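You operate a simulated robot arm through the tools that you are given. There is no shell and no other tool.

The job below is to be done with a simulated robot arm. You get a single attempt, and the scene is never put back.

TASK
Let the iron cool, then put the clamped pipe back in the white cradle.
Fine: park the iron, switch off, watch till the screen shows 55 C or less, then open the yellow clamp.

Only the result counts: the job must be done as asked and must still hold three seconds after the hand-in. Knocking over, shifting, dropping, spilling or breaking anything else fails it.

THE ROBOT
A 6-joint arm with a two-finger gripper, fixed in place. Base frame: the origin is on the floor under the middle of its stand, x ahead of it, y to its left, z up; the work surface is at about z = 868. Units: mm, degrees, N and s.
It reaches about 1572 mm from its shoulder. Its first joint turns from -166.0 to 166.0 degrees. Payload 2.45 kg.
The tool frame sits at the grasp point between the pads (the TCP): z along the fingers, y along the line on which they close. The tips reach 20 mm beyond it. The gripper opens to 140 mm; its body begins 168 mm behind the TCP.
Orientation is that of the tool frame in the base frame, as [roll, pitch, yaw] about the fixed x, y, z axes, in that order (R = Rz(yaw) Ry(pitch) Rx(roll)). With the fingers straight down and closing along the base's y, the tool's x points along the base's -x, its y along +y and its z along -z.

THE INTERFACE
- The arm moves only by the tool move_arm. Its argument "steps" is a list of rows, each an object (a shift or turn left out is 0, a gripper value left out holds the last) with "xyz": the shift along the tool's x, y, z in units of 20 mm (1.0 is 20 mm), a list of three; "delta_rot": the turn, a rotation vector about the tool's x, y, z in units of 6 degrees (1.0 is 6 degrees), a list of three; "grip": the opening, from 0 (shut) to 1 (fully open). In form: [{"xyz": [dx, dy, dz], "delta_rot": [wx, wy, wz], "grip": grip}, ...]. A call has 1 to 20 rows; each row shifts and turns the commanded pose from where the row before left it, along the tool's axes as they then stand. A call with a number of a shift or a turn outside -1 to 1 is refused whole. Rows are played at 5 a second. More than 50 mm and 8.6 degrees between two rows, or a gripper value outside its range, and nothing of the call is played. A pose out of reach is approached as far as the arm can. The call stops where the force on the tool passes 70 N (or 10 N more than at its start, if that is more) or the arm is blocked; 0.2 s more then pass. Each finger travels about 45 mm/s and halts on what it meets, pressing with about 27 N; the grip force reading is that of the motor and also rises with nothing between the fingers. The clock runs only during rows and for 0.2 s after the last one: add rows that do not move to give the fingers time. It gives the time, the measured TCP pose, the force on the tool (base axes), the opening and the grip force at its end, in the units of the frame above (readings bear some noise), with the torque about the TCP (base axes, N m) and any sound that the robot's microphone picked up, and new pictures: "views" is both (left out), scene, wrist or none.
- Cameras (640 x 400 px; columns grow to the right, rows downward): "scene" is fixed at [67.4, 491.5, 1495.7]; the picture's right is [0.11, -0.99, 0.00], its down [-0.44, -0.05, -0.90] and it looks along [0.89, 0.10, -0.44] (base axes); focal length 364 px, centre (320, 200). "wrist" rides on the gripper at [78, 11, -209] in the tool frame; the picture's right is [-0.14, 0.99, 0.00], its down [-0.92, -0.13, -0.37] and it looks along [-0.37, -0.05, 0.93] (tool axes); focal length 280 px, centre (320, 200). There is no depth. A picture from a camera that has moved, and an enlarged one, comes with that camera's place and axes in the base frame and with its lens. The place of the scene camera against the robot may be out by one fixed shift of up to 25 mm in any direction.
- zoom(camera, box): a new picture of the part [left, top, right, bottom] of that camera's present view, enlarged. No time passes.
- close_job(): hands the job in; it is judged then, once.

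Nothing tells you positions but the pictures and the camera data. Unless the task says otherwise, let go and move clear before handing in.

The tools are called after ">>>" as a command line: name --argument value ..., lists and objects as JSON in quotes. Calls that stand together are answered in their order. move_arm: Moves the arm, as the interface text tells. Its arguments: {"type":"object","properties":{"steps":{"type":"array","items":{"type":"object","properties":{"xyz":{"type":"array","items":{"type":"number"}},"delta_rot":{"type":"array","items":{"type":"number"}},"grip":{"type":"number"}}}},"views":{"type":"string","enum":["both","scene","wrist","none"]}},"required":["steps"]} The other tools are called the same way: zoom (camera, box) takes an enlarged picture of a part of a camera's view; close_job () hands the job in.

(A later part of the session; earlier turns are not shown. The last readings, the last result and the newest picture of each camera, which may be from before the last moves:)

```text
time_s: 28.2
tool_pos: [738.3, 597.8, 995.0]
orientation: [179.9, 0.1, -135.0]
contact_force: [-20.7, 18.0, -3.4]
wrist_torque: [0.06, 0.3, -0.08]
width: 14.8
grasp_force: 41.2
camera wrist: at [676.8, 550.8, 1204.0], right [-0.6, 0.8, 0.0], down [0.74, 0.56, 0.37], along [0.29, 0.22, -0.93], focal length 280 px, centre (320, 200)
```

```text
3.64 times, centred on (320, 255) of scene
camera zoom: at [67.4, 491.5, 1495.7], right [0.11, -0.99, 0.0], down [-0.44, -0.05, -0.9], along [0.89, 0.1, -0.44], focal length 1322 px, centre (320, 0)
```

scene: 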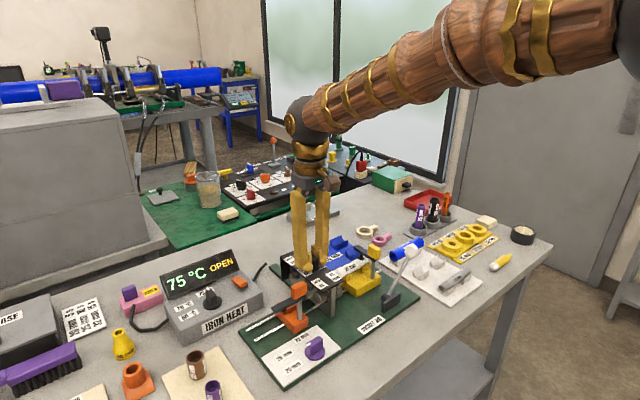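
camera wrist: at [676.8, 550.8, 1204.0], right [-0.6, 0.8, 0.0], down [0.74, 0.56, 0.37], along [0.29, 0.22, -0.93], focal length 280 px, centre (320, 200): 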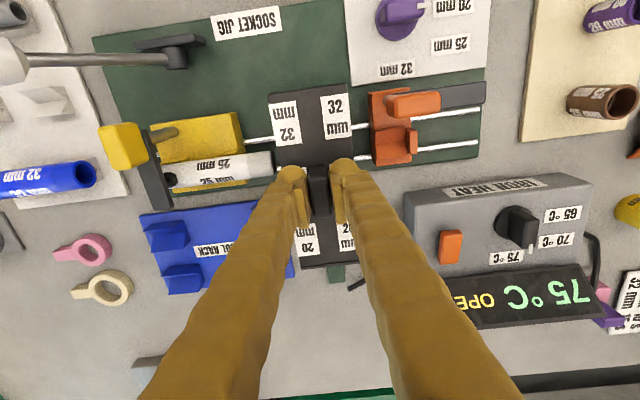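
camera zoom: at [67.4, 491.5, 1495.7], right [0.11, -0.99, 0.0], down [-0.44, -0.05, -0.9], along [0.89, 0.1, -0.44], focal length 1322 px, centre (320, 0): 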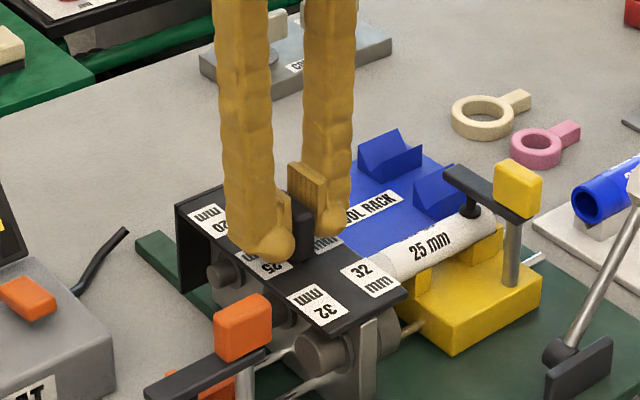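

The iron slides freely along its rail. I'll carry on sliding it back in 5 mm steps and watch the force for the end stop.

>>> move_arm --steps '[{"xyz": [-0.25, 0, 0]}, {"xyz": [-0.25, 0, 0]}, {"xyz": [-0.25, 0, 0]}, {"xyz": [-0.25, 0, 0]}, {"xyz": [-0.25, 0, 0]}, {"xyz": [-0.25, 0, 0]}, {"xyz": [-0.25, 0, 0]}, {"xyz": [-0.25, 0, 0]}, {"xyz": [-0.25, 0, 0]}, {"xyz": [-0.25, 0, 0]}, {"xyz": [-0.25, 0, 0]}, {"xyz": [-0.25, 0, 0]}, {}]'

>>> zoom --camera "scene" --box '[240, 190, 380, 310]'

```text
time_s: 31.0
tool_pos: [782.1, 640.7, 993.1]
orientation: [180.0, 0.0, -134.9]
contact_force: [-13.6, 13.2, -8.6]
wrist_torque: [0.01, 0.19, -0.06]
width: 14.9
grasp_force: 40.9
camera wrist: at [719.3, 593.3, 1204.1], right [-0.6, 0.8, 0.0], down [0.74, 0.56, 0.37], along [0.29, 0.22, -0.93], focal length 280 px, centre (320, 200)
```

scene: 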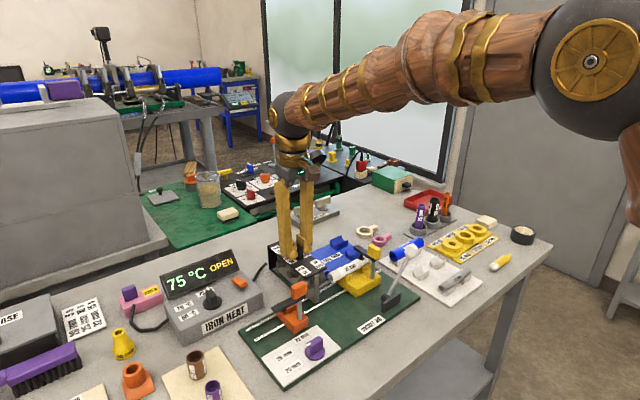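
wrist: 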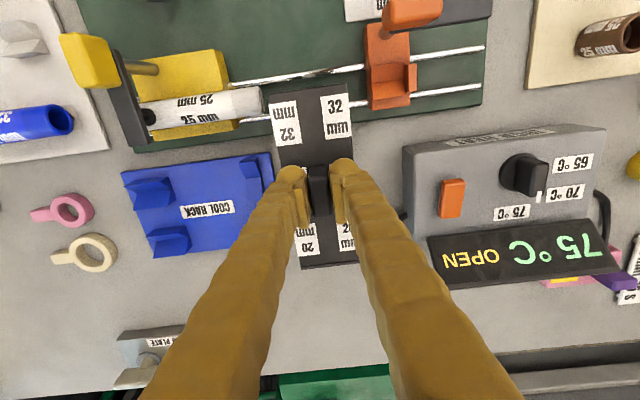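

```text
3.33 times, centred on (310, 250) of scene
camera zoom: at [67.4, 491.5, 1495.7], right [0.11, -0.99, 0.0], down [-0.44, -0.05, -0.9], along [0.89, 0.1, -0.44], focal length 1212 px, centre (353, 33)
```

zoom: 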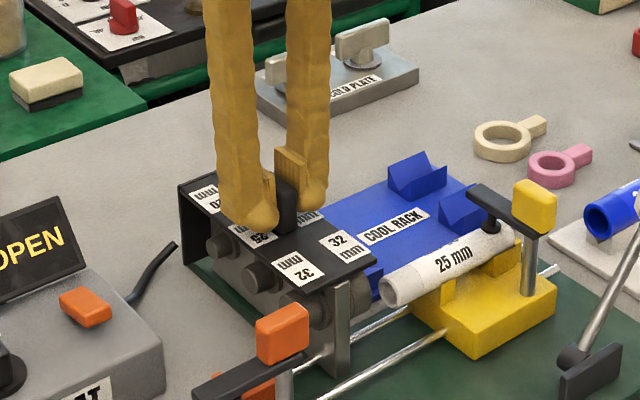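

The iron has moved about 76 mm and the force is low. I'll continue towards the end stop in small steps.

>>> move_arm --steps '[{"xyz": [-0.25, 0, 0]}, {"xyz": [-0.25, 0, 0]}, {"xyz": [-0.25, 0, 0]}, {"xyz": [-0.25, 0, 0]}, {"xyz": [-0.25, 0, 0]}, {"xyz": [-0.25, 0, 0]}, {}]'

>>> zoom --camera "scene" --box '[160, 190, 360, 320]'

```text
time_s: 32.6
tool_pos: [803.1, 663.1, 995.5]
orientation: [179.9, -0.1, -134.9]
contact_force: [-3.6, 9.2, -12.0]
wrist_torque: [0.22, -0.09, -0.04]
width: 15.1
grasp_force: 41.1
camera wrist: at [740.6, 614.8, 1204.2], right [-0.6, 0.8, 0.0], down [0.74, 0.56, 0.37], along [0.29, 0.22, -0.93], focal length 280 px, centre (320, 200)
```

scene: 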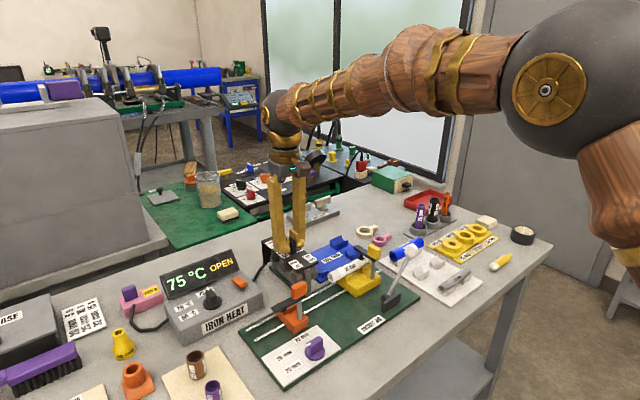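
wrist: 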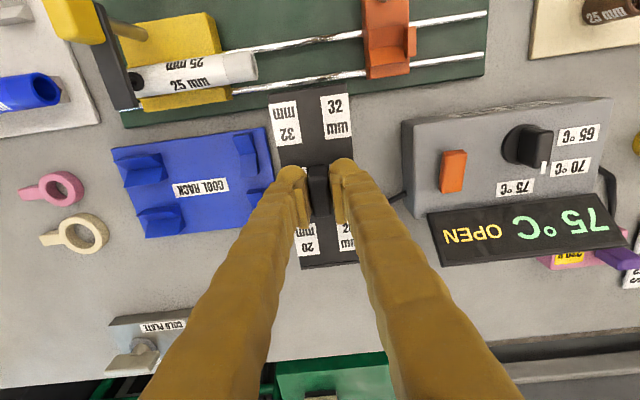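

```text
3.08 times, centred on (260, 255) of scene
camera zoom: at [67.4, 491.5, 1495.7], right [0.11, -0.99, 0.0], down [-0.44, -0.05, -0.9], along [0.89, 0.1, -0.44], focal length 1119 px, centre (505, 31)
```

zoom: 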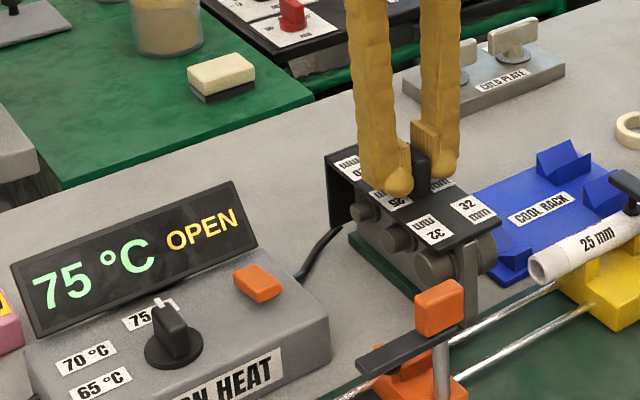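

The iron is 106 mm back and still free. I'll keep going in finer steps to find the end stop.

>>> move_arm --steps '[{"xyz": [-0.15, 0, 0]}, {"xyz": [-0.15, 0, 0]}, {"xyz": [-0.15, 0, 0]}, {"xyz": [-0.15, 0, 0]}, {}]'

>>> zoom --camera "wrist" --box '[240, 60, 420, 290]'

```text
time_s: 33.8
tool_pos: [811.6, 669.5, 995.1]
orientation: [180.0, -0.1, -134.9]
contact_force: [-21.9, -22.2, 1.9]
wrist_torque: [-0.34, 0.33, -0.05]
width: 15.0
grasp_force: 40.9
camera wrist: at [748.7, 623.0, 1204.8], right [-0.6, 0.8, 0.0], down [0.74, 0.56, 0.37], along [0.29, 0.22, -0.93], focal length 280 px, centre (320, 200)
```

scene: 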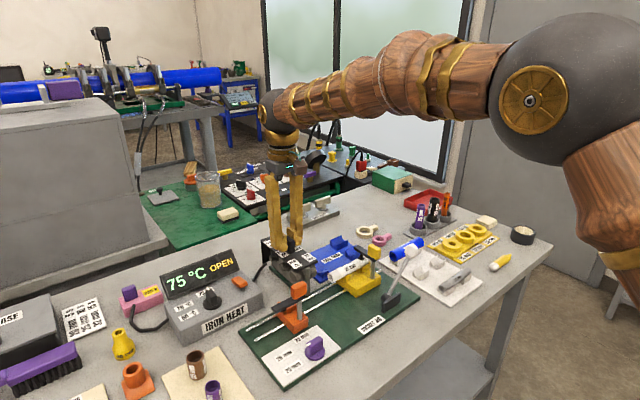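
wrist: 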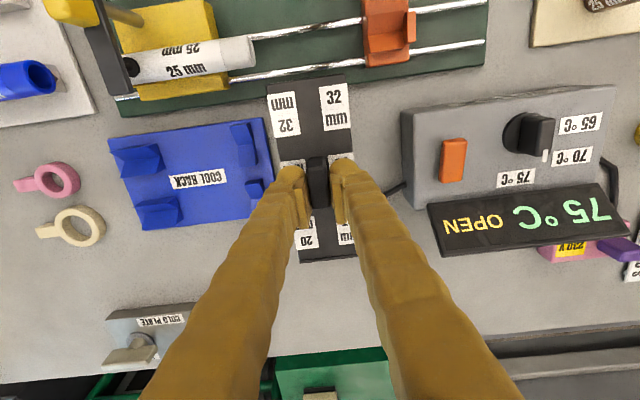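

```text
1.74 times, centred on (330, 175) of wrist
camera zoom: at [748.7, 623.0, 1204.8], right [-0.6, 0.8, 0.0], down [0.74, 0.56, 0.37], along [0.29, 0.22, -0.93], focal length 488 px, centre (303, 244)
```

zoom: 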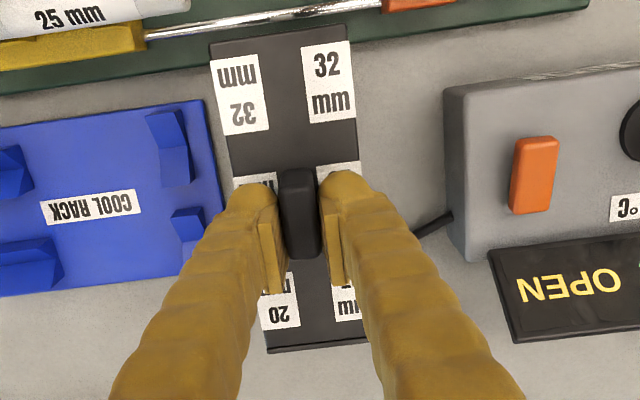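

A steady opposing force of about 31 N shows the end stop: the iron is fully back, about 112 mm from where it was and clear of the pipe line. I'll release the handle and rise.

>>> move_arm --steps '[{"grip": 0.36}, {"grip": 0.36}, {"grip": 0.36}, {"grip": 0.36}, {"grip": 0.36}, {"xyz": [0, 0, -0.8]}, {"xyz": [0, 0, -1]}, {"xyz": [0, 0, -1]}, {"xyz": [0, 0, -1]}, {"xyz": [0, 0, -1]}, {}]'

>>> zoom --camera "wrist" --box '[240, 60, 420, 290]'

>>> zoom --camera "scene" --box '[160, 190, 400, 340]'

```text
time_s: 36.2
tool_pos: [810.8, 670.5, 1092.1]
orientation: [180.0, 0.0, -134.9]
contact_force: [-0.2, -0.9, 0.0]
wrist_torque: [-0.02, 0.0, -0.01]
width: 50.2
grasp_force: 0.1
camera wrist: at [748.7, 623.2, 1300.8], right [-0.6, 0.8, 0.0], down [0.74, 0.56, 0.37], along [0.29, 0.22, -0.93], focal length 280 px, centre (320, 200)
```

scene: 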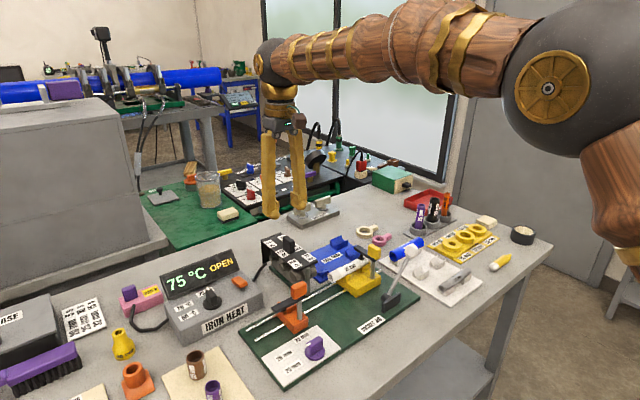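
wrist: 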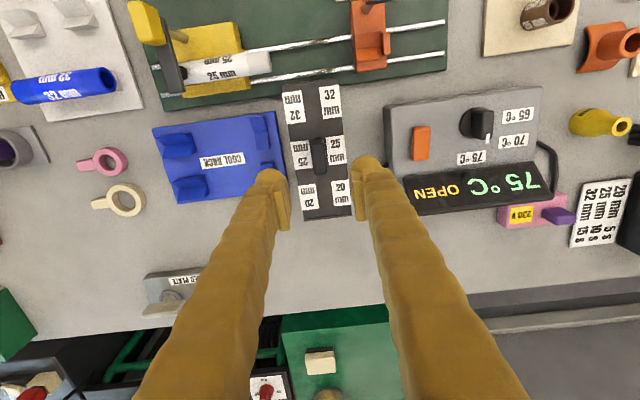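

```text
1.74 times, centred on (330, 175) of wrist
camera zoom: at [748.7, 623.2, 1300.8], right [-0.6, 0.8, 0.0], down [0.74, 0.56, 0.37], along [0.29, 0.22, -0.93], focal length 488 px, centre (303, 244)
```

zoom: 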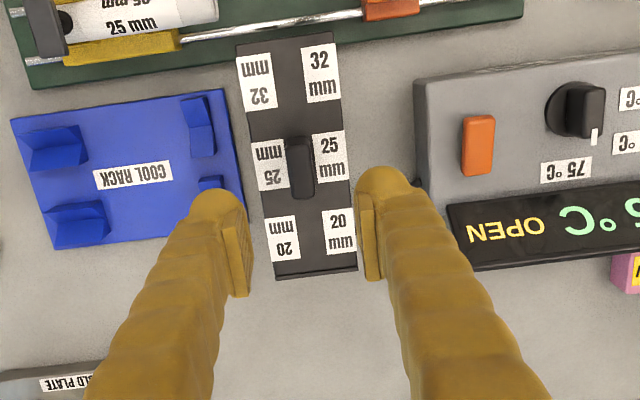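

```text
2.67 times, centred on (280, 265) of scene
camera zoom: at [67.4, 491.5, 1495.7], right [0.11, -0.99, 0.0], down [-0.44, -0.05, -0.9], along [0.89, 0.1, -0.44], focal length 970 px, centre (427, 27)
```

zoom: 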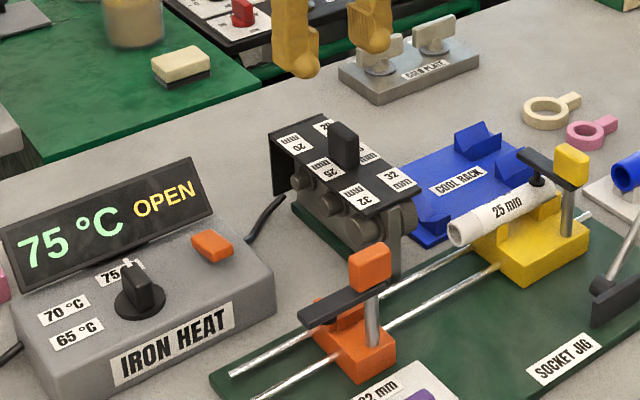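

The iron is parked at the end of its rail. The heater rocker works out at about (722, 773, 927) with its raised front end near (713, 764). I'll close the gripper, go above that end and check before pressing.

>>> move_arm --steps '[{"xyz": [0, 1, 0], "grip": 0.0}, {"xyz": [0, 1, 0], "grip": 0.0}, {"xyz": [0, 1, 0], "grip": 0.0}, {"xyz": [0, 1, 0], "grip": 0.0}, {"xyz": [0, 1, 0], "grip": 0.0}, {"xyz": [0, 1, 0], "grip": 0.0}, {"xyz": [0.14, 0.76, 0], "grip": 0.0}, {"xyz": [0, 0, 0.8]}, {"xyz": [0, 0, 0.8]}, {"xyz": [0, 0, 0.8]}, {"xyz": [0, 0, 0.8]}, {"xyz": [0, 0, 0.8]}, {}]'

>>> zoom --camera "wrist" --box '[250, 130, 390, 250]'

>>> zoom --camera "scene" --box '[150, 220, 310, 340]'

```text
time_s: 39.0
tool_pos: [712.8, 763.6, 1010.6]
orientation: [-179.9, 0.0, -134.9]
contact_force: [0.0, -0.3, -0.4]
wrist_torque: [0.01, -0.01, 0.02]
width: 0.0
grasp_force: 27.0
camera wrist: at [650.7, 717.1, 1220.0], right [-0.6, 0.8, 0.0], down [0.74, 0.56, 0.37], along [0.29, 0.22, -0.93], focal length 280 px, centre (320, 200)
```

scene: 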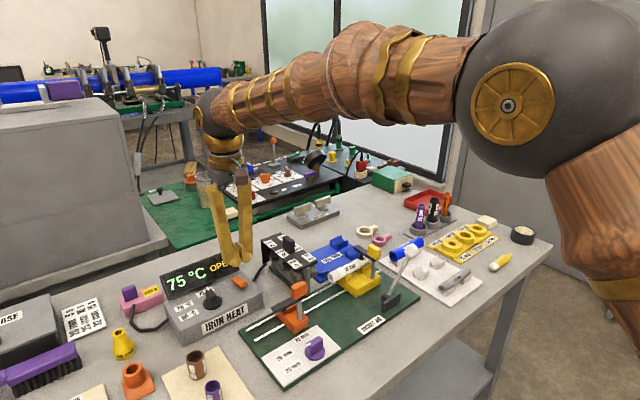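
wrist: 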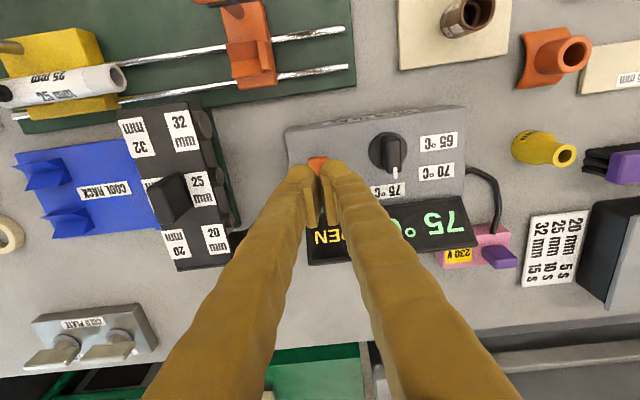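

```text
3.33 times, centred on (320, 190) of wrist
camera zoom: at [650.7, 717.1, 1220.0], right [-0.6, 0.8, 0.0], down [0.74, 0.56, 0.37], along [0.29, 0.22, -0.93], focal length 935 px, centre (320, 233)
```

zoom: 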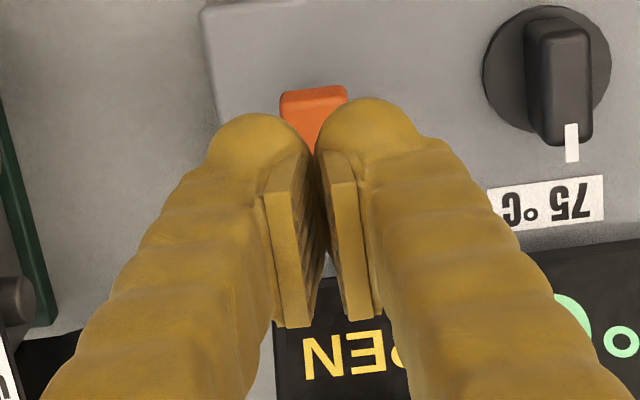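

```text
3.33 times, centred on (230, 280) of scene
camera zoom: at [67.4, 491.5, 1495.7], right [0.11, -0.99, 0.0], down [-0.44, -0.05, -0.9], along [0.89, 0.1, -0.44], focal length 1212 px, centre (620, -67)
```

zoom: 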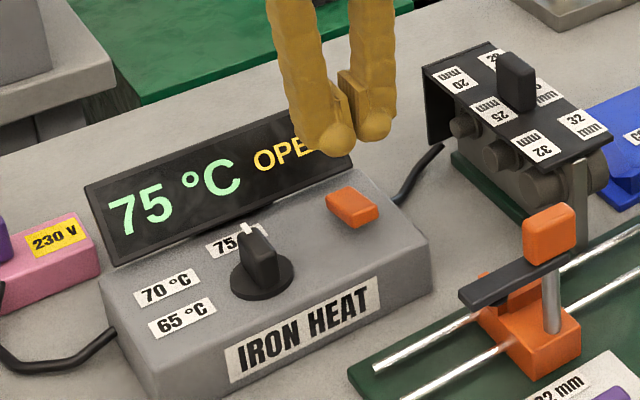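

The gripper is centred over the rocker's front end, but the two rounded tips would straddle it. I'll shift 13 mm sideways so one fingertip sits over the rocker (away from the dial), and lower in small steps.

>>> move_arm --steps '[{"xyz": [0.15, -0.65, 0], "grip": 0.0}, {"xyz": [0, 0, 0.8]}, {"xyz": [0, 0, 0.8]}, {"xyz": [0, 0, 0.7]}, {}]'

>>> zoom --camera "wrist" --box '[250, 110, 390, 230]'

>>> zoom --camera "scene" --box '[200, 220, 290, 310]'

```text
time_s: 40.2
tool_pos: [720.7, 753.2, 964.3]
orientation: [-180.0, 0.0, -135.0]
contact_force: [0.2, -0.7, -0.3]
wrist_torque: [0.04, -0.04, -0.04]
width: 0.0
grasp_force: 27.1
camera wrist: at [658.7, 706.0, 1174.1], right [-0.6, 0.8, 0.0], down [0.74, 0.56, 0.37], along [0.29, 0.22, -0.93], focal length 280 px, centre (320, 200)
```

scene: 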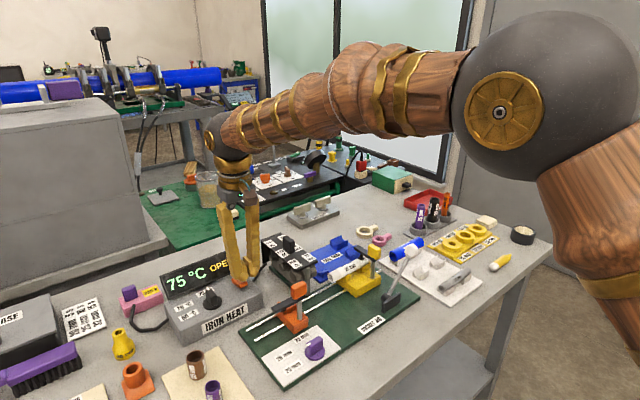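
wrist: 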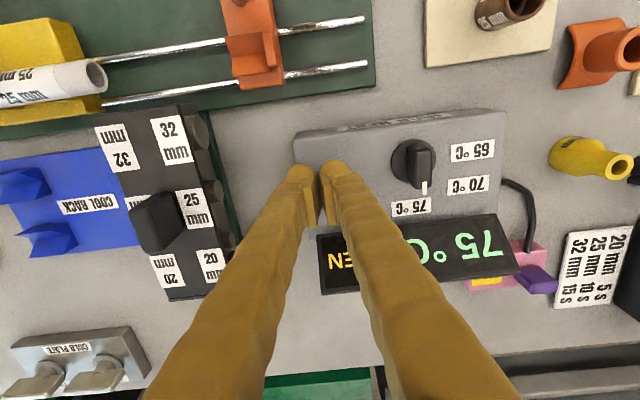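

```text
3.33 times, centred on (320, 170) of wrist
camera zoom: at [658.7, 706.0, 1174.1], right [-0.6, 0.8, 0.0], down [0.74, 0.56, 0.37], along [0.29, 0.22, -0.93], focal length 935 px, centre (320, 300)
```

zoom: 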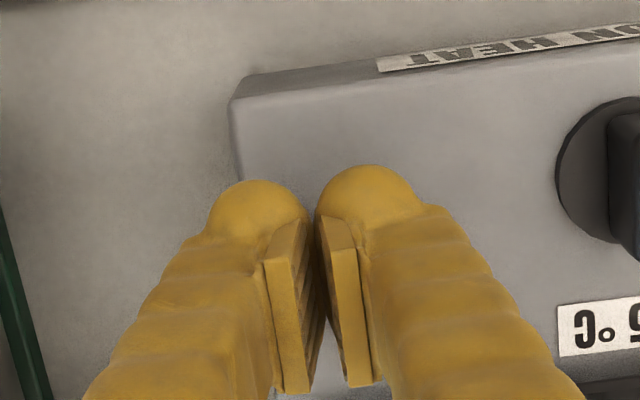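

```text
4.44 times, centred on (245, 265) of scene
camera zoom: at [67.4, 491.5, 1495.7], right [0.11, -0.99, 0.0], down [-0.44, -0.05, -0.9], along [0.89, 0.1, -0.44], focal length 1616 px, centre (653, -89)
```

zoom: 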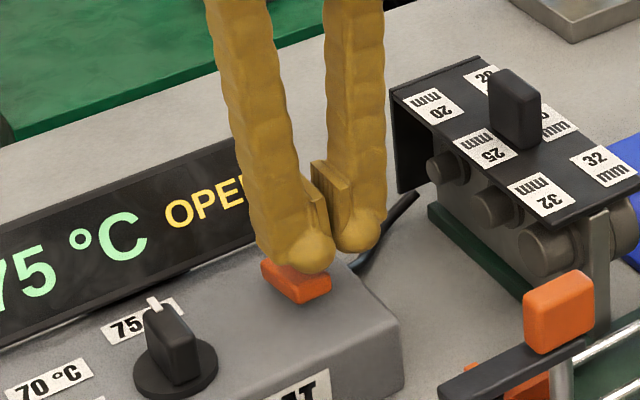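

In the scene view the fingertip sits right over the rocker's raised front end, about 10 mm above it. I'll lower in small steps and read the force.

>>> move_arm --steps '[{"xyz": [0, 0, 0.15]}, {"xyz": [0, 0, 0.15]}, {"xyz": [0, 0, 0.15]}, {}]' --views "scene"

>>> zoom --camera "scene" --box '[200, 220, 290, 310]'

```text
time_s: 41.2
tool_pos: [721.2, 753.4, 955.1]
orientation: [180.0, 0.0, -135.0]
contact_force: [0.1, 0.7, 0.4]
wrist_torque: [0.03, 0.01, 0.01]
width: 0.0
grasp_force: 27.1
```

scene: 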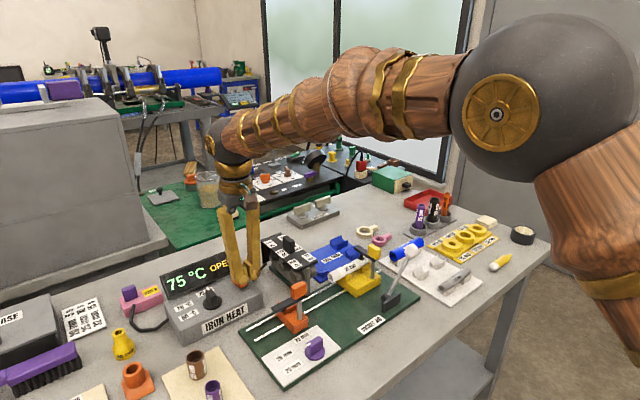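

```text
4.44 times, centred on (245, 265) of scene
camera zoom: at [67.4, 491.5, 1495.7], right [0.11, -0.99, 0.0], down [-0.44, -0.05, -0.9], along [0.89, 0.1, -0.44], focal length 1616 px, centre (653, -89)
```

zoom: 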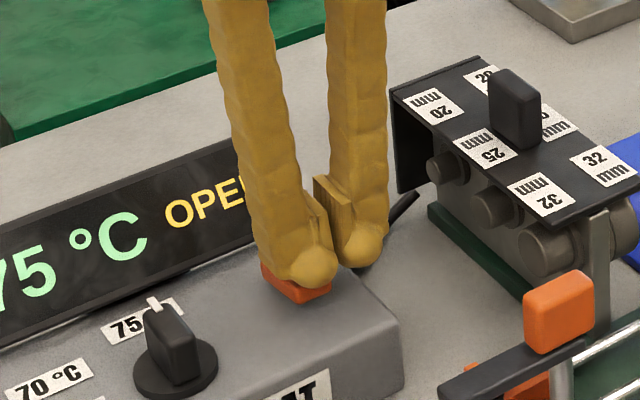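

>>> move_arm --steps '[{"xyz": [0, 0, 0.1]}, {"xyz": [0, 0, 0.1]}, {}]' --views "none"

>>> zoom --camera "scene" --box '[200, 220, 290, 310]'

```text
time_s: 42.0
tool_pos: [720.8, 752.8, 952.7]
orientation: [180.0, 0.0, -135.0]
contact_force: [0.7, -0.1, 0.1]
wrist_torque: [0.0, 0.04, -0.02]
width: 0.0
grasp_force: 26.5
```

```text
4.44 times, centred on (245, 265) of scene
camera zoom: at [67.4, 491.5, 1495.7], right [0.11, -0.99, 0.0], down [-0.44, -0.05, -0.9], along [0.89, 0.1, -0.44], focal length 1616 px, centre (653, -89)
```

zoom: 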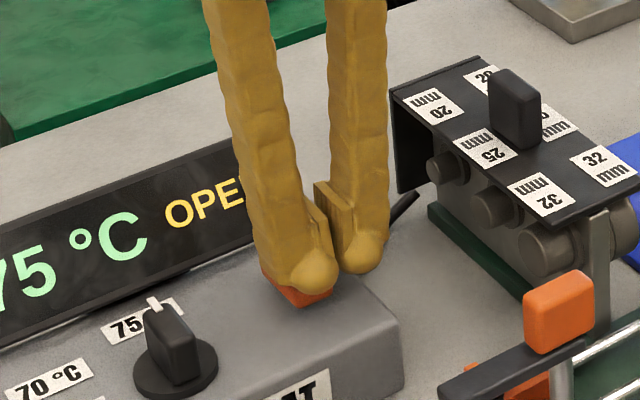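

>>> move_arm --steps '[{"xyz": [0, 0, 0.1]}, {"xyz": [0, 0, 0.1]}, {}]' --views "none"

>>> zoom --camera "scene" --box '[170, 220, 290, 310]'

```text
time_s: 42.8
tool_pos: [721.1, 753.6, 950.4]
orientation: [-180.0, 0.2, -135.0]
contact_force: [-4.7, -3.3, 18.0]
wrist_torque: [0.22, 0.06, 0.1]
width: 0.2
grasp_force: 27.2
```

```text
4.44 times, centred on (230, 265) of scene
camera zoom: at [67.4, 491.5, 1495.7], right [0.11, -0.99, 0.0], down [-0.44, -0.05, -0.9], along [0.89, 0.1, -0.44], focal length 1616 px, centre (720, -89)
```

zoom: 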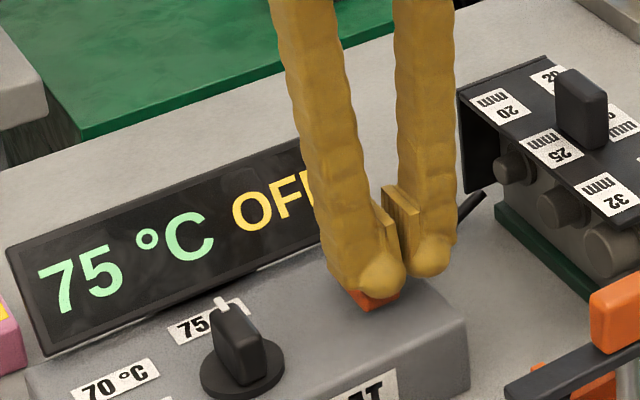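

The screen word has changed from "OPEN" to "OFF", so the heater is switched off. I'll lift away and check the rocker and screen.

>>> move_arm --steps '[{"xyz": [0, 0, -0.2]}, {"xyz": [0, 0, -0.8]}, {"xyz": [0, 0, -1]}, {"xyz": [0, 0, -1]}, {"xyz": [0, 0, -1]}, {"xyz": [0, 0, -1]}, {"xyz": [0, 0, -1]}, {"xyz": [0, 0, -1]}, {}]'

>>> zoom --camera "scene" --box '[150, 220, 310, 340]'

```text
time_s: 44.8
tool_pos: [720.8, 753.4, 1087.8]
orientation: [179.9, 0.0, -134.9]
contact_force: [1.0, -0.3, 0.0]
wrist_torque: [0.0, 0.0, 0.0]
width: 0.0
grasp_force: 26.6
camera wrist: at [658.3, 705.1, 1297.4], right [-0.6, 0.8, 0.0], down [0.74, 0.56, 0.37], along [0.29, 0.22, -0.93], focal length 280 px, centre (320, 200)
```

scene: 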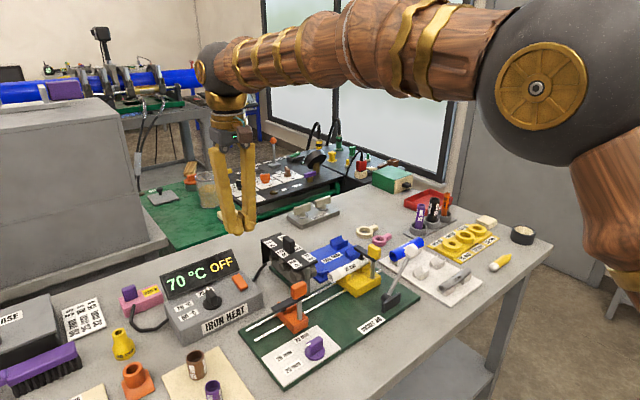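
wrist: 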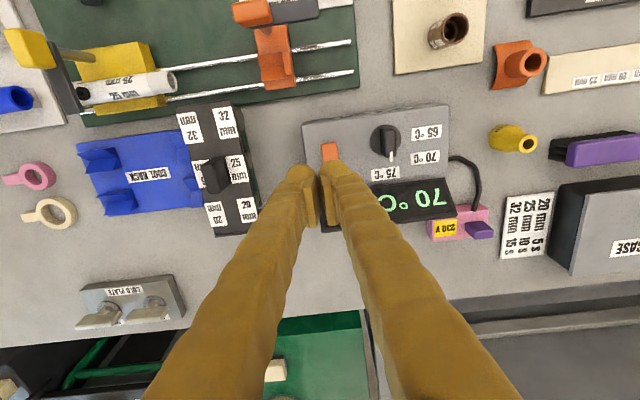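

```text
3.33 times, centred on (230, 280) of scene
camera zoom: at [67.4, 491.5, 1495.7], right [0.11, -0.99, 0.0], down [-0.44, -0.05, -0.9], along [0.89, 0.1, -0.44], focal length 1212 px, centre (620, -67)
```

zoom: 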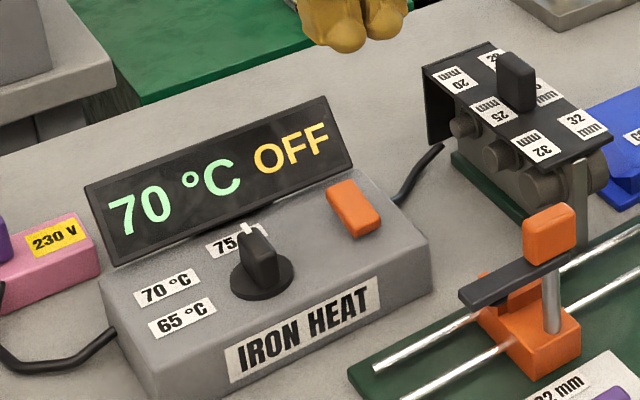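

The heater is OFF and already down to 70 °C. While it cools I'll go above the yellow clamp knob, worked out at about (804, 453, 983), without touching it.

>>> move_arm --steps '[{"xyz": [0.546, -0.969, 0], "grip": 0.45}, {"xyz": [0.546, -0.969, 0]}, {"xyz": [0.546, -0.969, 0]}, {"xyz": [0.546, -0.969, 0]}, {"xyz": [0.546, -0.969, 0]}, {"xyz": [0.546, -0.969, 0]}, {"xyz": [0.546, -0.969, 0]}, {"xyz": [0.546, -0.969, 0]}, {"xyz": [0.546, -0.969, 0]}, {"xyz": [0.546, -0.969, 0]}, {"xyz": [0.546, -0.969, 0]}, {"xyz": [0.546, -0.969, 0]}, {"xyz": [0.546, -0.969, 0]}, {"xyz": [0.546, -0.969, 0]}, {}]'

>>> zoom --camera "wrist" --box '[240, 100, 400, 260]'

>>> zoom --camera "scene" --box '[150, 230, 270, 340]'

```text
time_s: 48.0
tool_pos: [804.8, 453.4, 1088.3]
orientation: [-180.0, 0.0, -134.9]
contact_force: [-0.7, -0.7, -0.9]
wrist_torque: [0.0, -0.01, -0.01]
width: 63.1
grasp_force: 0.1
camera wrist: at [742.5, 405.0, 1297.1], right [-0.6, 0.8, 0.0], down [0.74, 0.56, 0.37], along [0.29, 0.22, -0.93], focal length 280 px, centre (320, 200)
```

scene: 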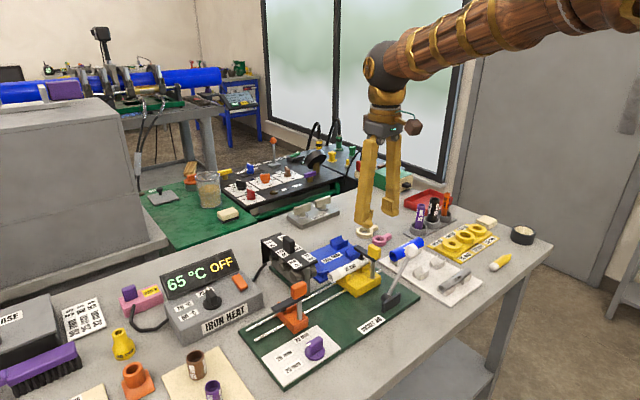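
wrist: 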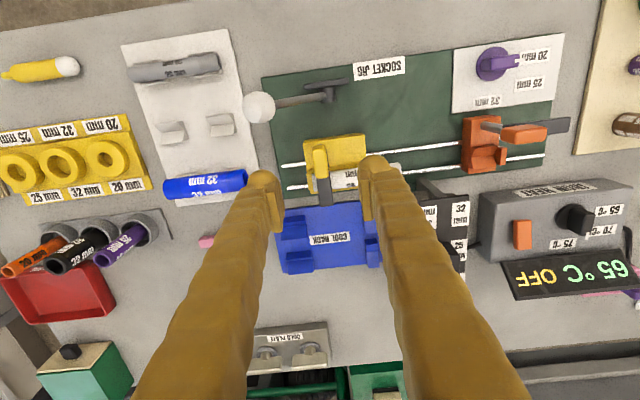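

```text
2.50 times, centred on (320, 180) of wrist
camera zoom: at [742.5, 405.0, 1297.1], right [-0.6, 0.8, 0.0], down [0.74, 0.56, 0.37], along [0.29, 0.22, -0.93], focal length 701 px, centre (320, 250)
```

zoom: 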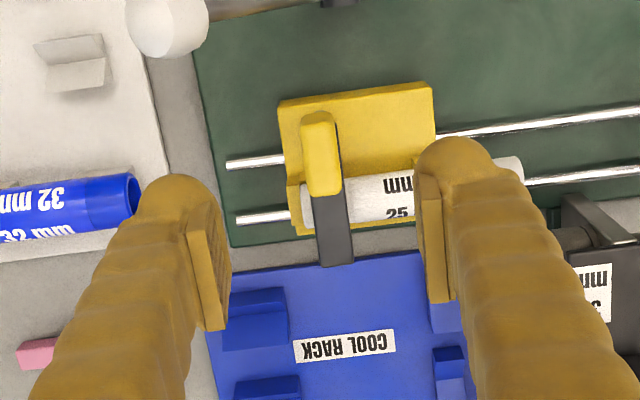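

```text
3.64 times, centred on (210, 285) of scene
camera zoom: at [67.4, 491.5, 1495.7], right [0.11, -0.99, 0.0], down [-0.44, -0.05, -0.9], along [0.89, 0.1, -0.44], focal length 1322 px, centre (720, -109)
```

zoom: 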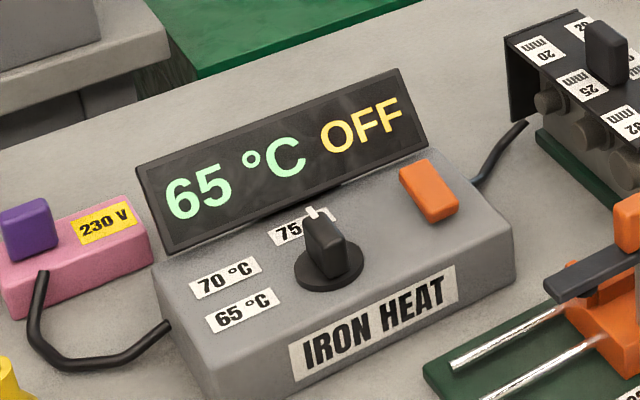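

The screen reads 65 °C. The knob is a slab about 15 mm thick along the jig axis, so I'll grip it as the gripper stands and turn it 90°. I'll test that rotation in free air first while the iron cools.

>>> move_arm --steps '[{"delta_rot": [0, 0, 1]}, {"delta_rot": [0, 0, 1]}, {"delta_rot": [0, 0, 1]}, {"delta_rot": [0, 0, 1]}, {"delta_rot": [0, 0, 1]}, {"delta_rot": [0, 0, 1]}, {"delta_rot": [0, 0, 1]}, {"delta_rot": [0, 0, 1]}, {"delta_rot": [0, 0, 1]}, {"delta_rot": [0, 0, 1]}, {"delta_rot": [0, 0, 1]}, {"delta_rot": [0, 0, 1]}, {"delta_rot": [0, 0, 1]}, {"delta_rot": [0, 0, 1]}, {"delta_rot": [0, 0, 1]}, {}]'

>>> zoom --camera "wrist" --box '[200, 80, 440, 280]'

>>> zoom --camera "scene" --box '[150, 230, 270, 340]'

```text
time_s: 51.4
tool_pos: [804.6, 452.3, 1087.3]
orientation: [-180.0, 0.0, 135.0]
contact_force: [0.5, 0.1, 0.2]
wrist_torque: [-0.04, -0.02, -0.02]
width: 62.9
grasp_force: 0.0
camera wrist: at [757.8, 516.0, 1297.3], right [0.8, 0.6, 0.0], down [0.56, -0.74, 0.37], along [0.22, -0.29, -0.93], focal length 280 px, centre (320, 200)
```

scene: 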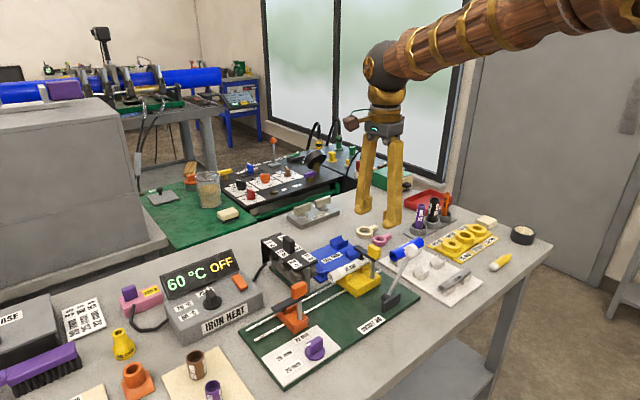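
wrist: 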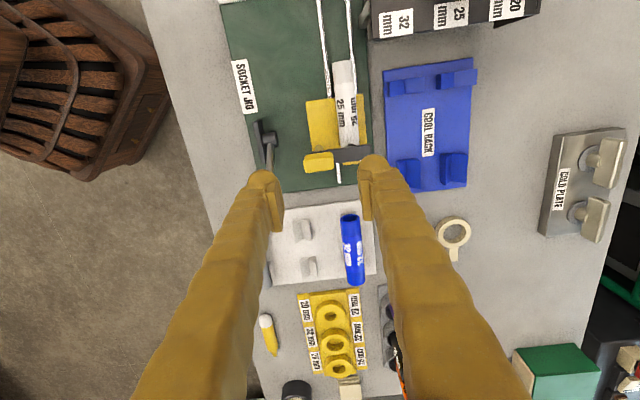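

```text
2.00 times, centred on (320, 180) of wrist
camera zoom: at [757.8, 516.0, 1297.3], right [0.8, 0.6, 0.0], down [0.56, -0.74, 0.37], along [0.22, -0.29, -0.93], focal length 561 px, centre (320, 240)
```

zoom: 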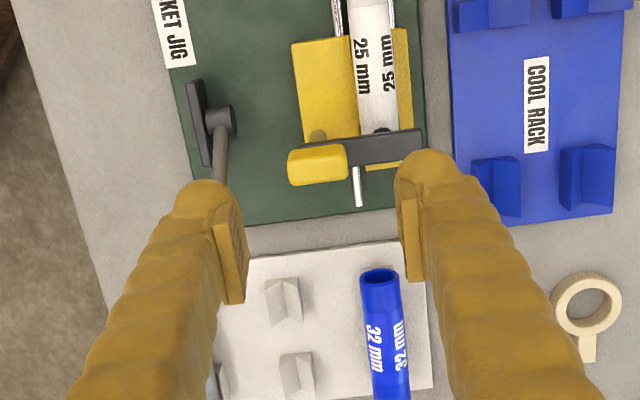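

```text
3.64 times, centred on (210, 285) of scene
camera zoom: at [67.4, 491.5, 1495.7], right [0.11, -0.99, 0.0], down [-0.44, -0.05, -0.9], along [0.89, 0.1, -0.44], focal length 1322 px, centre (720, -109)
```

zoom: 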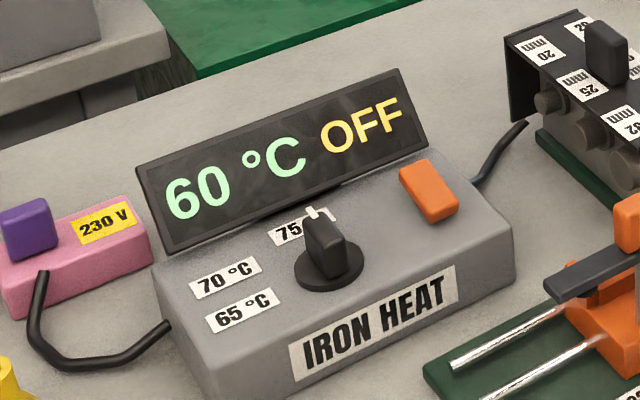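

Rotation is reachable, and the screen now reads 60 °C. I'll zoom on the knob from this side to pin down its height, then turn back to the gripping orientation.

>>> zoom --camera "wrist" --box '[290, 130, 370, 190]'

>>> move_arm --steps '[{"delta_rot": [0, 0, -1]}, {"delta_rot": [0, 0, -1]}, {"delta_rot": [0, 0, -1]}, {"delta_rot": [0, 0, -1]}, {"delta_rot": [0, 0, -1]}, {"delta_rot": [0, 0, -1]}, {"delta_rot": [0, 0, -1]}, {"delta_rot": [0, 0, -1]}, {"delta_rot": [0, 0, -1]}, {"delta_rot": [0, 0, -1]}, {"delta_rot": [0, 0, -1]}, {"delta_rot": [0, 0, -1]}, {"delta_rot": [0, 0, -1]}, {"delta_rot": [0, 0, -1]}, {"delta_rot": [0, 0, -1]}, {}]'

>>> zoom --camera "wrist" --box '[290, 130, 370, 190]'

>>> zoom --camera "scene" --box '[150, 230, 270, 340]'

>>> zoom --camera "scene" --box '[340, 230, 400, 300]'

```text
6.67 times, centred on (330, 160) of wrist
camera zoom: at [757.8, 516.0, 1297.3], right [0.8, 0.6, 0.0], down [0.56, -0.74, 0.37], along [0.22, -0.29, -0.93], focal length 1869 px, centre (253, 467)
```

zoom: 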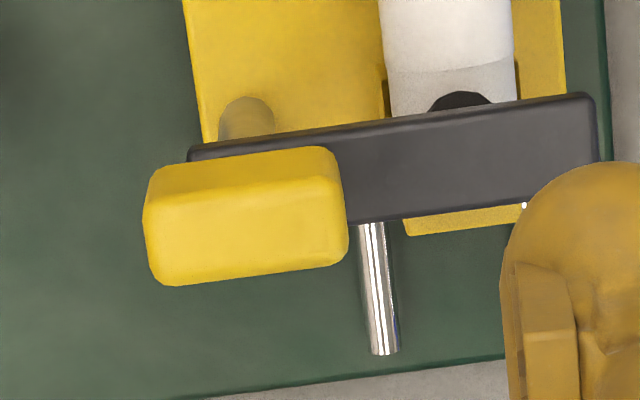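

```text
time_s: 54.8
tool_pos: [805.4, 452.2, 1088.0]
orientation: [-180.0, 0.0, -134.7]
contact_force: [-0.1, -0.2, -0.8]
wrist_torque: [0.01, 0.0, -0.02]
width: 63.0
grasp_force: 0.1
camera wrist: at [742.7, 405.3, 1297.3], right [-0.61, 0.8, 0.0], down [0.74, 0.56, 0.37], along [0.29, 0.22, -0.93], focal length 280 px, centre (320, 200)
```

scene: 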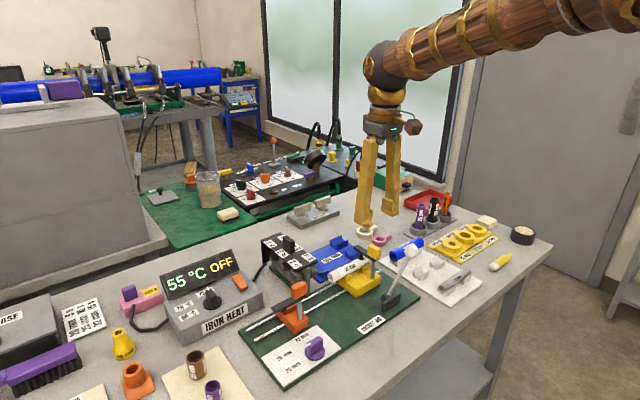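
wrist: 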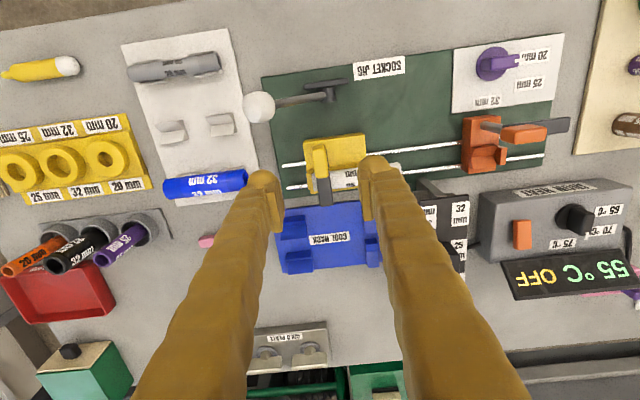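

```text
6.67 times, centred on (330, 160) of wrist
camera zoom: at [742.7, 405.3, 1297.3], right [-0.61, 0.8, 0.0], down [0.74, 0.56, 0.37], along [0.29, 0.22, -0.93], focal length 1869 px, centre (253, 467)
```

zoom: 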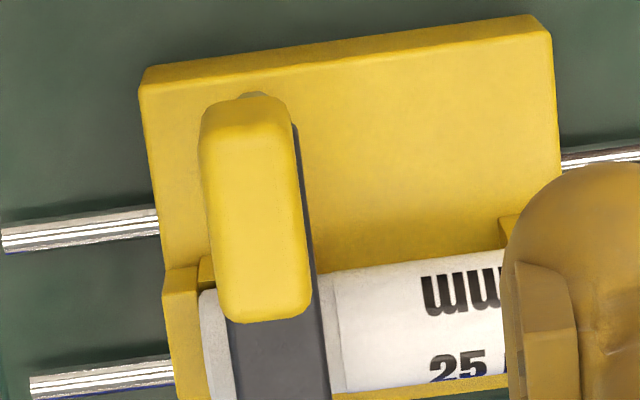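

```text
3.64 times, centred on (210, 285) of scene
camera zoom: at [67.4, 491.5, 1495.7], right [0.11, -0.99, 0.0], down [-0.44, -0.05, -0.9], along [0.89, 0.1, -0.44], focal length 1322 px, centre (720, -109)
```

zoom: 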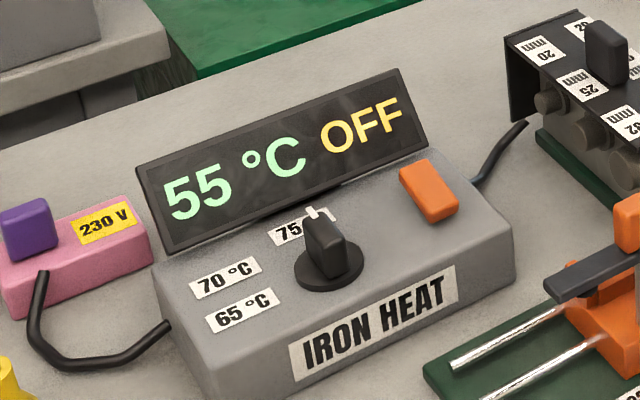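

```text
5.71 times, centred on (370, 265) of scene
camera zoom: at [67.4, 491.5, 1495.7], right [0.11, -0.99, 0.0], down [-0.44, -0.05, -0.9], along [0.89, 0.1, -0.44], focal length 2078 px, centre (34, -171)
```

zoom: 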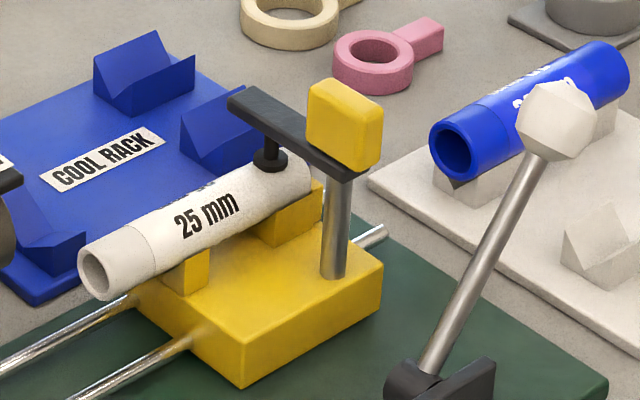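

The screen has just reached 55 °C. I'll wait a few more seconds above the knob for a clear margin before touching the clamp.

>>> move_arm --steps '[{"xyz": [0, 0.075, 0], "grip": 0.43}, {}, {}, {}, {}, {}, {}, {}, {}, {}, {}, {}, {}, {}, {}, {}, {}, {}]' --views "scene"

>>> zoom --camera "scene" --box '[150, 230, 270, 340]'

```text
time_s: 58.6
tool_pos: [802.9, 454.2, 1087.8]
orientation: [-180.0, 0.1, -134.9]
contact_force: [-0.6, 0.2, 0.1]
wrist_torque: [-0.02, 0.02, -0.01]
width: 60.1
grasp_force: 0.0
```

scene: 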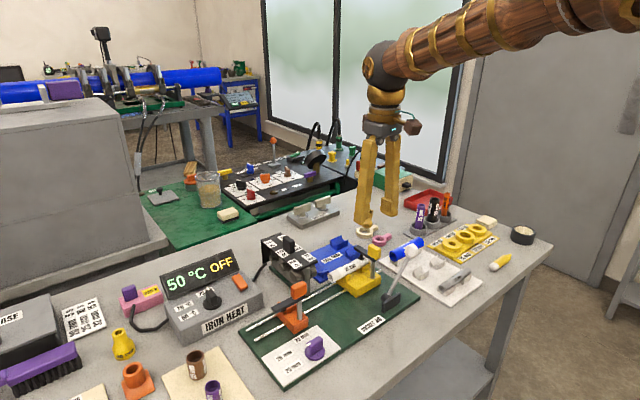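

```text
3.64 times, centred on (210, 285) of scene
camera zoom: at [67.4, 491.5, 1495.7], right [0.11, -0.99, 0.0], down [-0.44, -0.05, -0.9], along [0.89, 0.1, -0.44], focal length 1322 px, centre (720, -109)
```

zoom: 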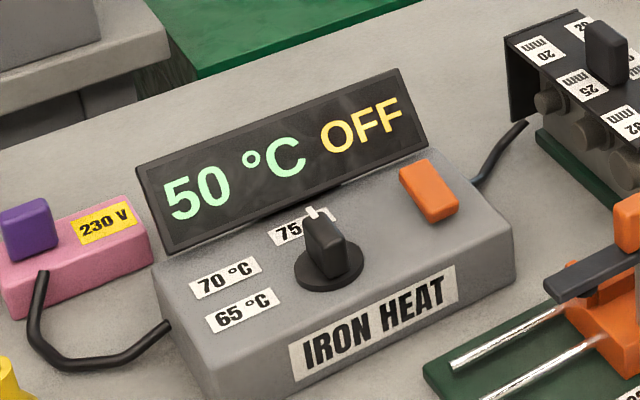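

The screen reads 50 °C, safely under 55. I'll lower onto the yellow knob and check before closing.

>>> move_arm --steps '[{"xyz": [0, 0, 1]}, {"xyz": [0, 0, 1]}, {"xyz": [0, 0, 1]}, {"xyz": [0, 0, 0.8]}, {"xyz": [0, 0, 0.7]}, {"xyz": [0, 0, 0.6]}, {}]'

>>> zoom --camera "wrist" --box '[250, 120, 390, 240]'

>>> zoom --camera "scene" --box '[330, 220, 430, 310]'

```text
time_s: 60.2
tool_pos: [805.1, 454.3, 984.7]
orientation: [-179.9, 0.0, -134.9]
contact_force: [0.1, -0.1, 0.4]
wrist_torque: [-0.02, -0.01, 0.02]
width: 60.2
grasp_force: 0.1
camera wrist: at [742.1, 406.7, 1195.4], right [-0.6, 0.8, 0.0], down [0.74, 0.56, 0.37], along [0.29, 0.22, -0.93], focal length 280 px, centre (320, 200)
```

scene: 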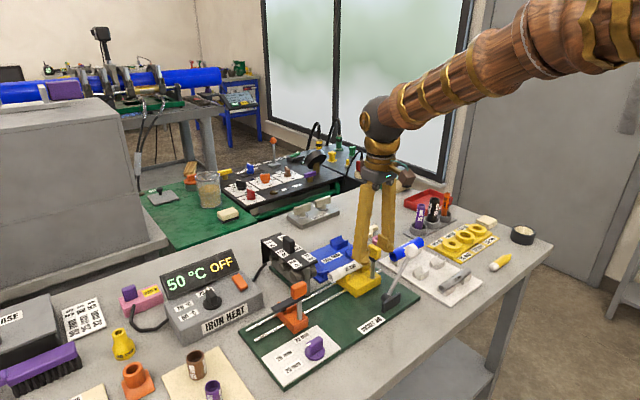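
wrist: 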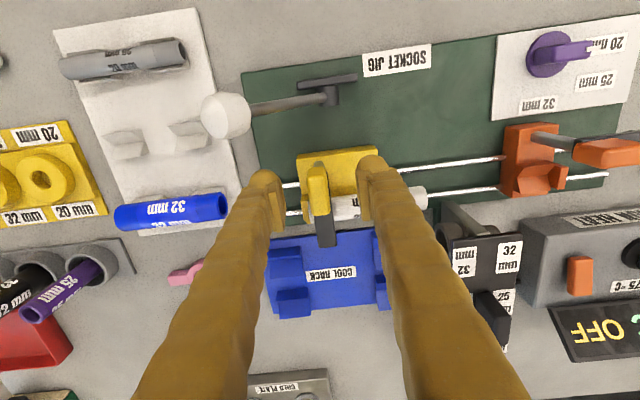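

```text
3.33 times, centred on (320, 180) of wrist
camera zoom: at [742.1, 406.7, 1195.4], right [-0.6, 0.8, 0.0], down [0.74, 0.56, 0.37], along [0.29, 0.22, -0.93], focal length 935 px, centre (320, 267)
```

zoom: 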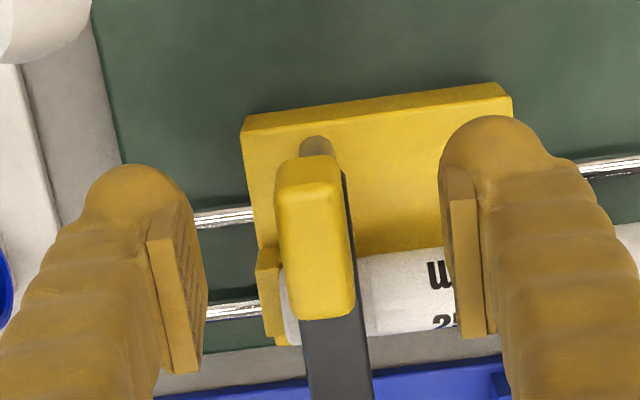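

```text
4.44 times, centred on (380, 265) of scene
camera zoom: at [67.4, 491.5, 1495.7], right [0.11, -0.99, 0.0], down [-0.44, -0.05, -0.9], along [0.89, 0.1, -0.44], focal length 1616 px, centre (53, -89)
```

zoom: 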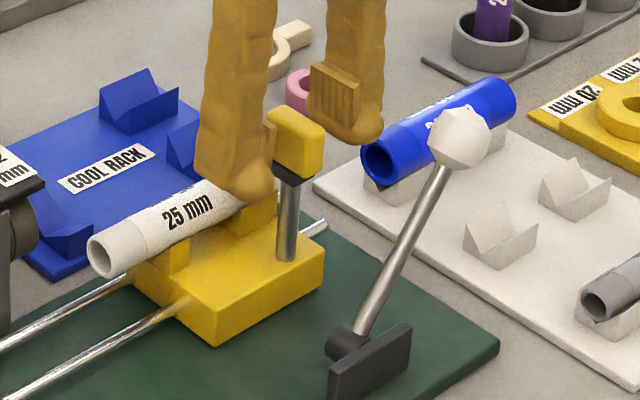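

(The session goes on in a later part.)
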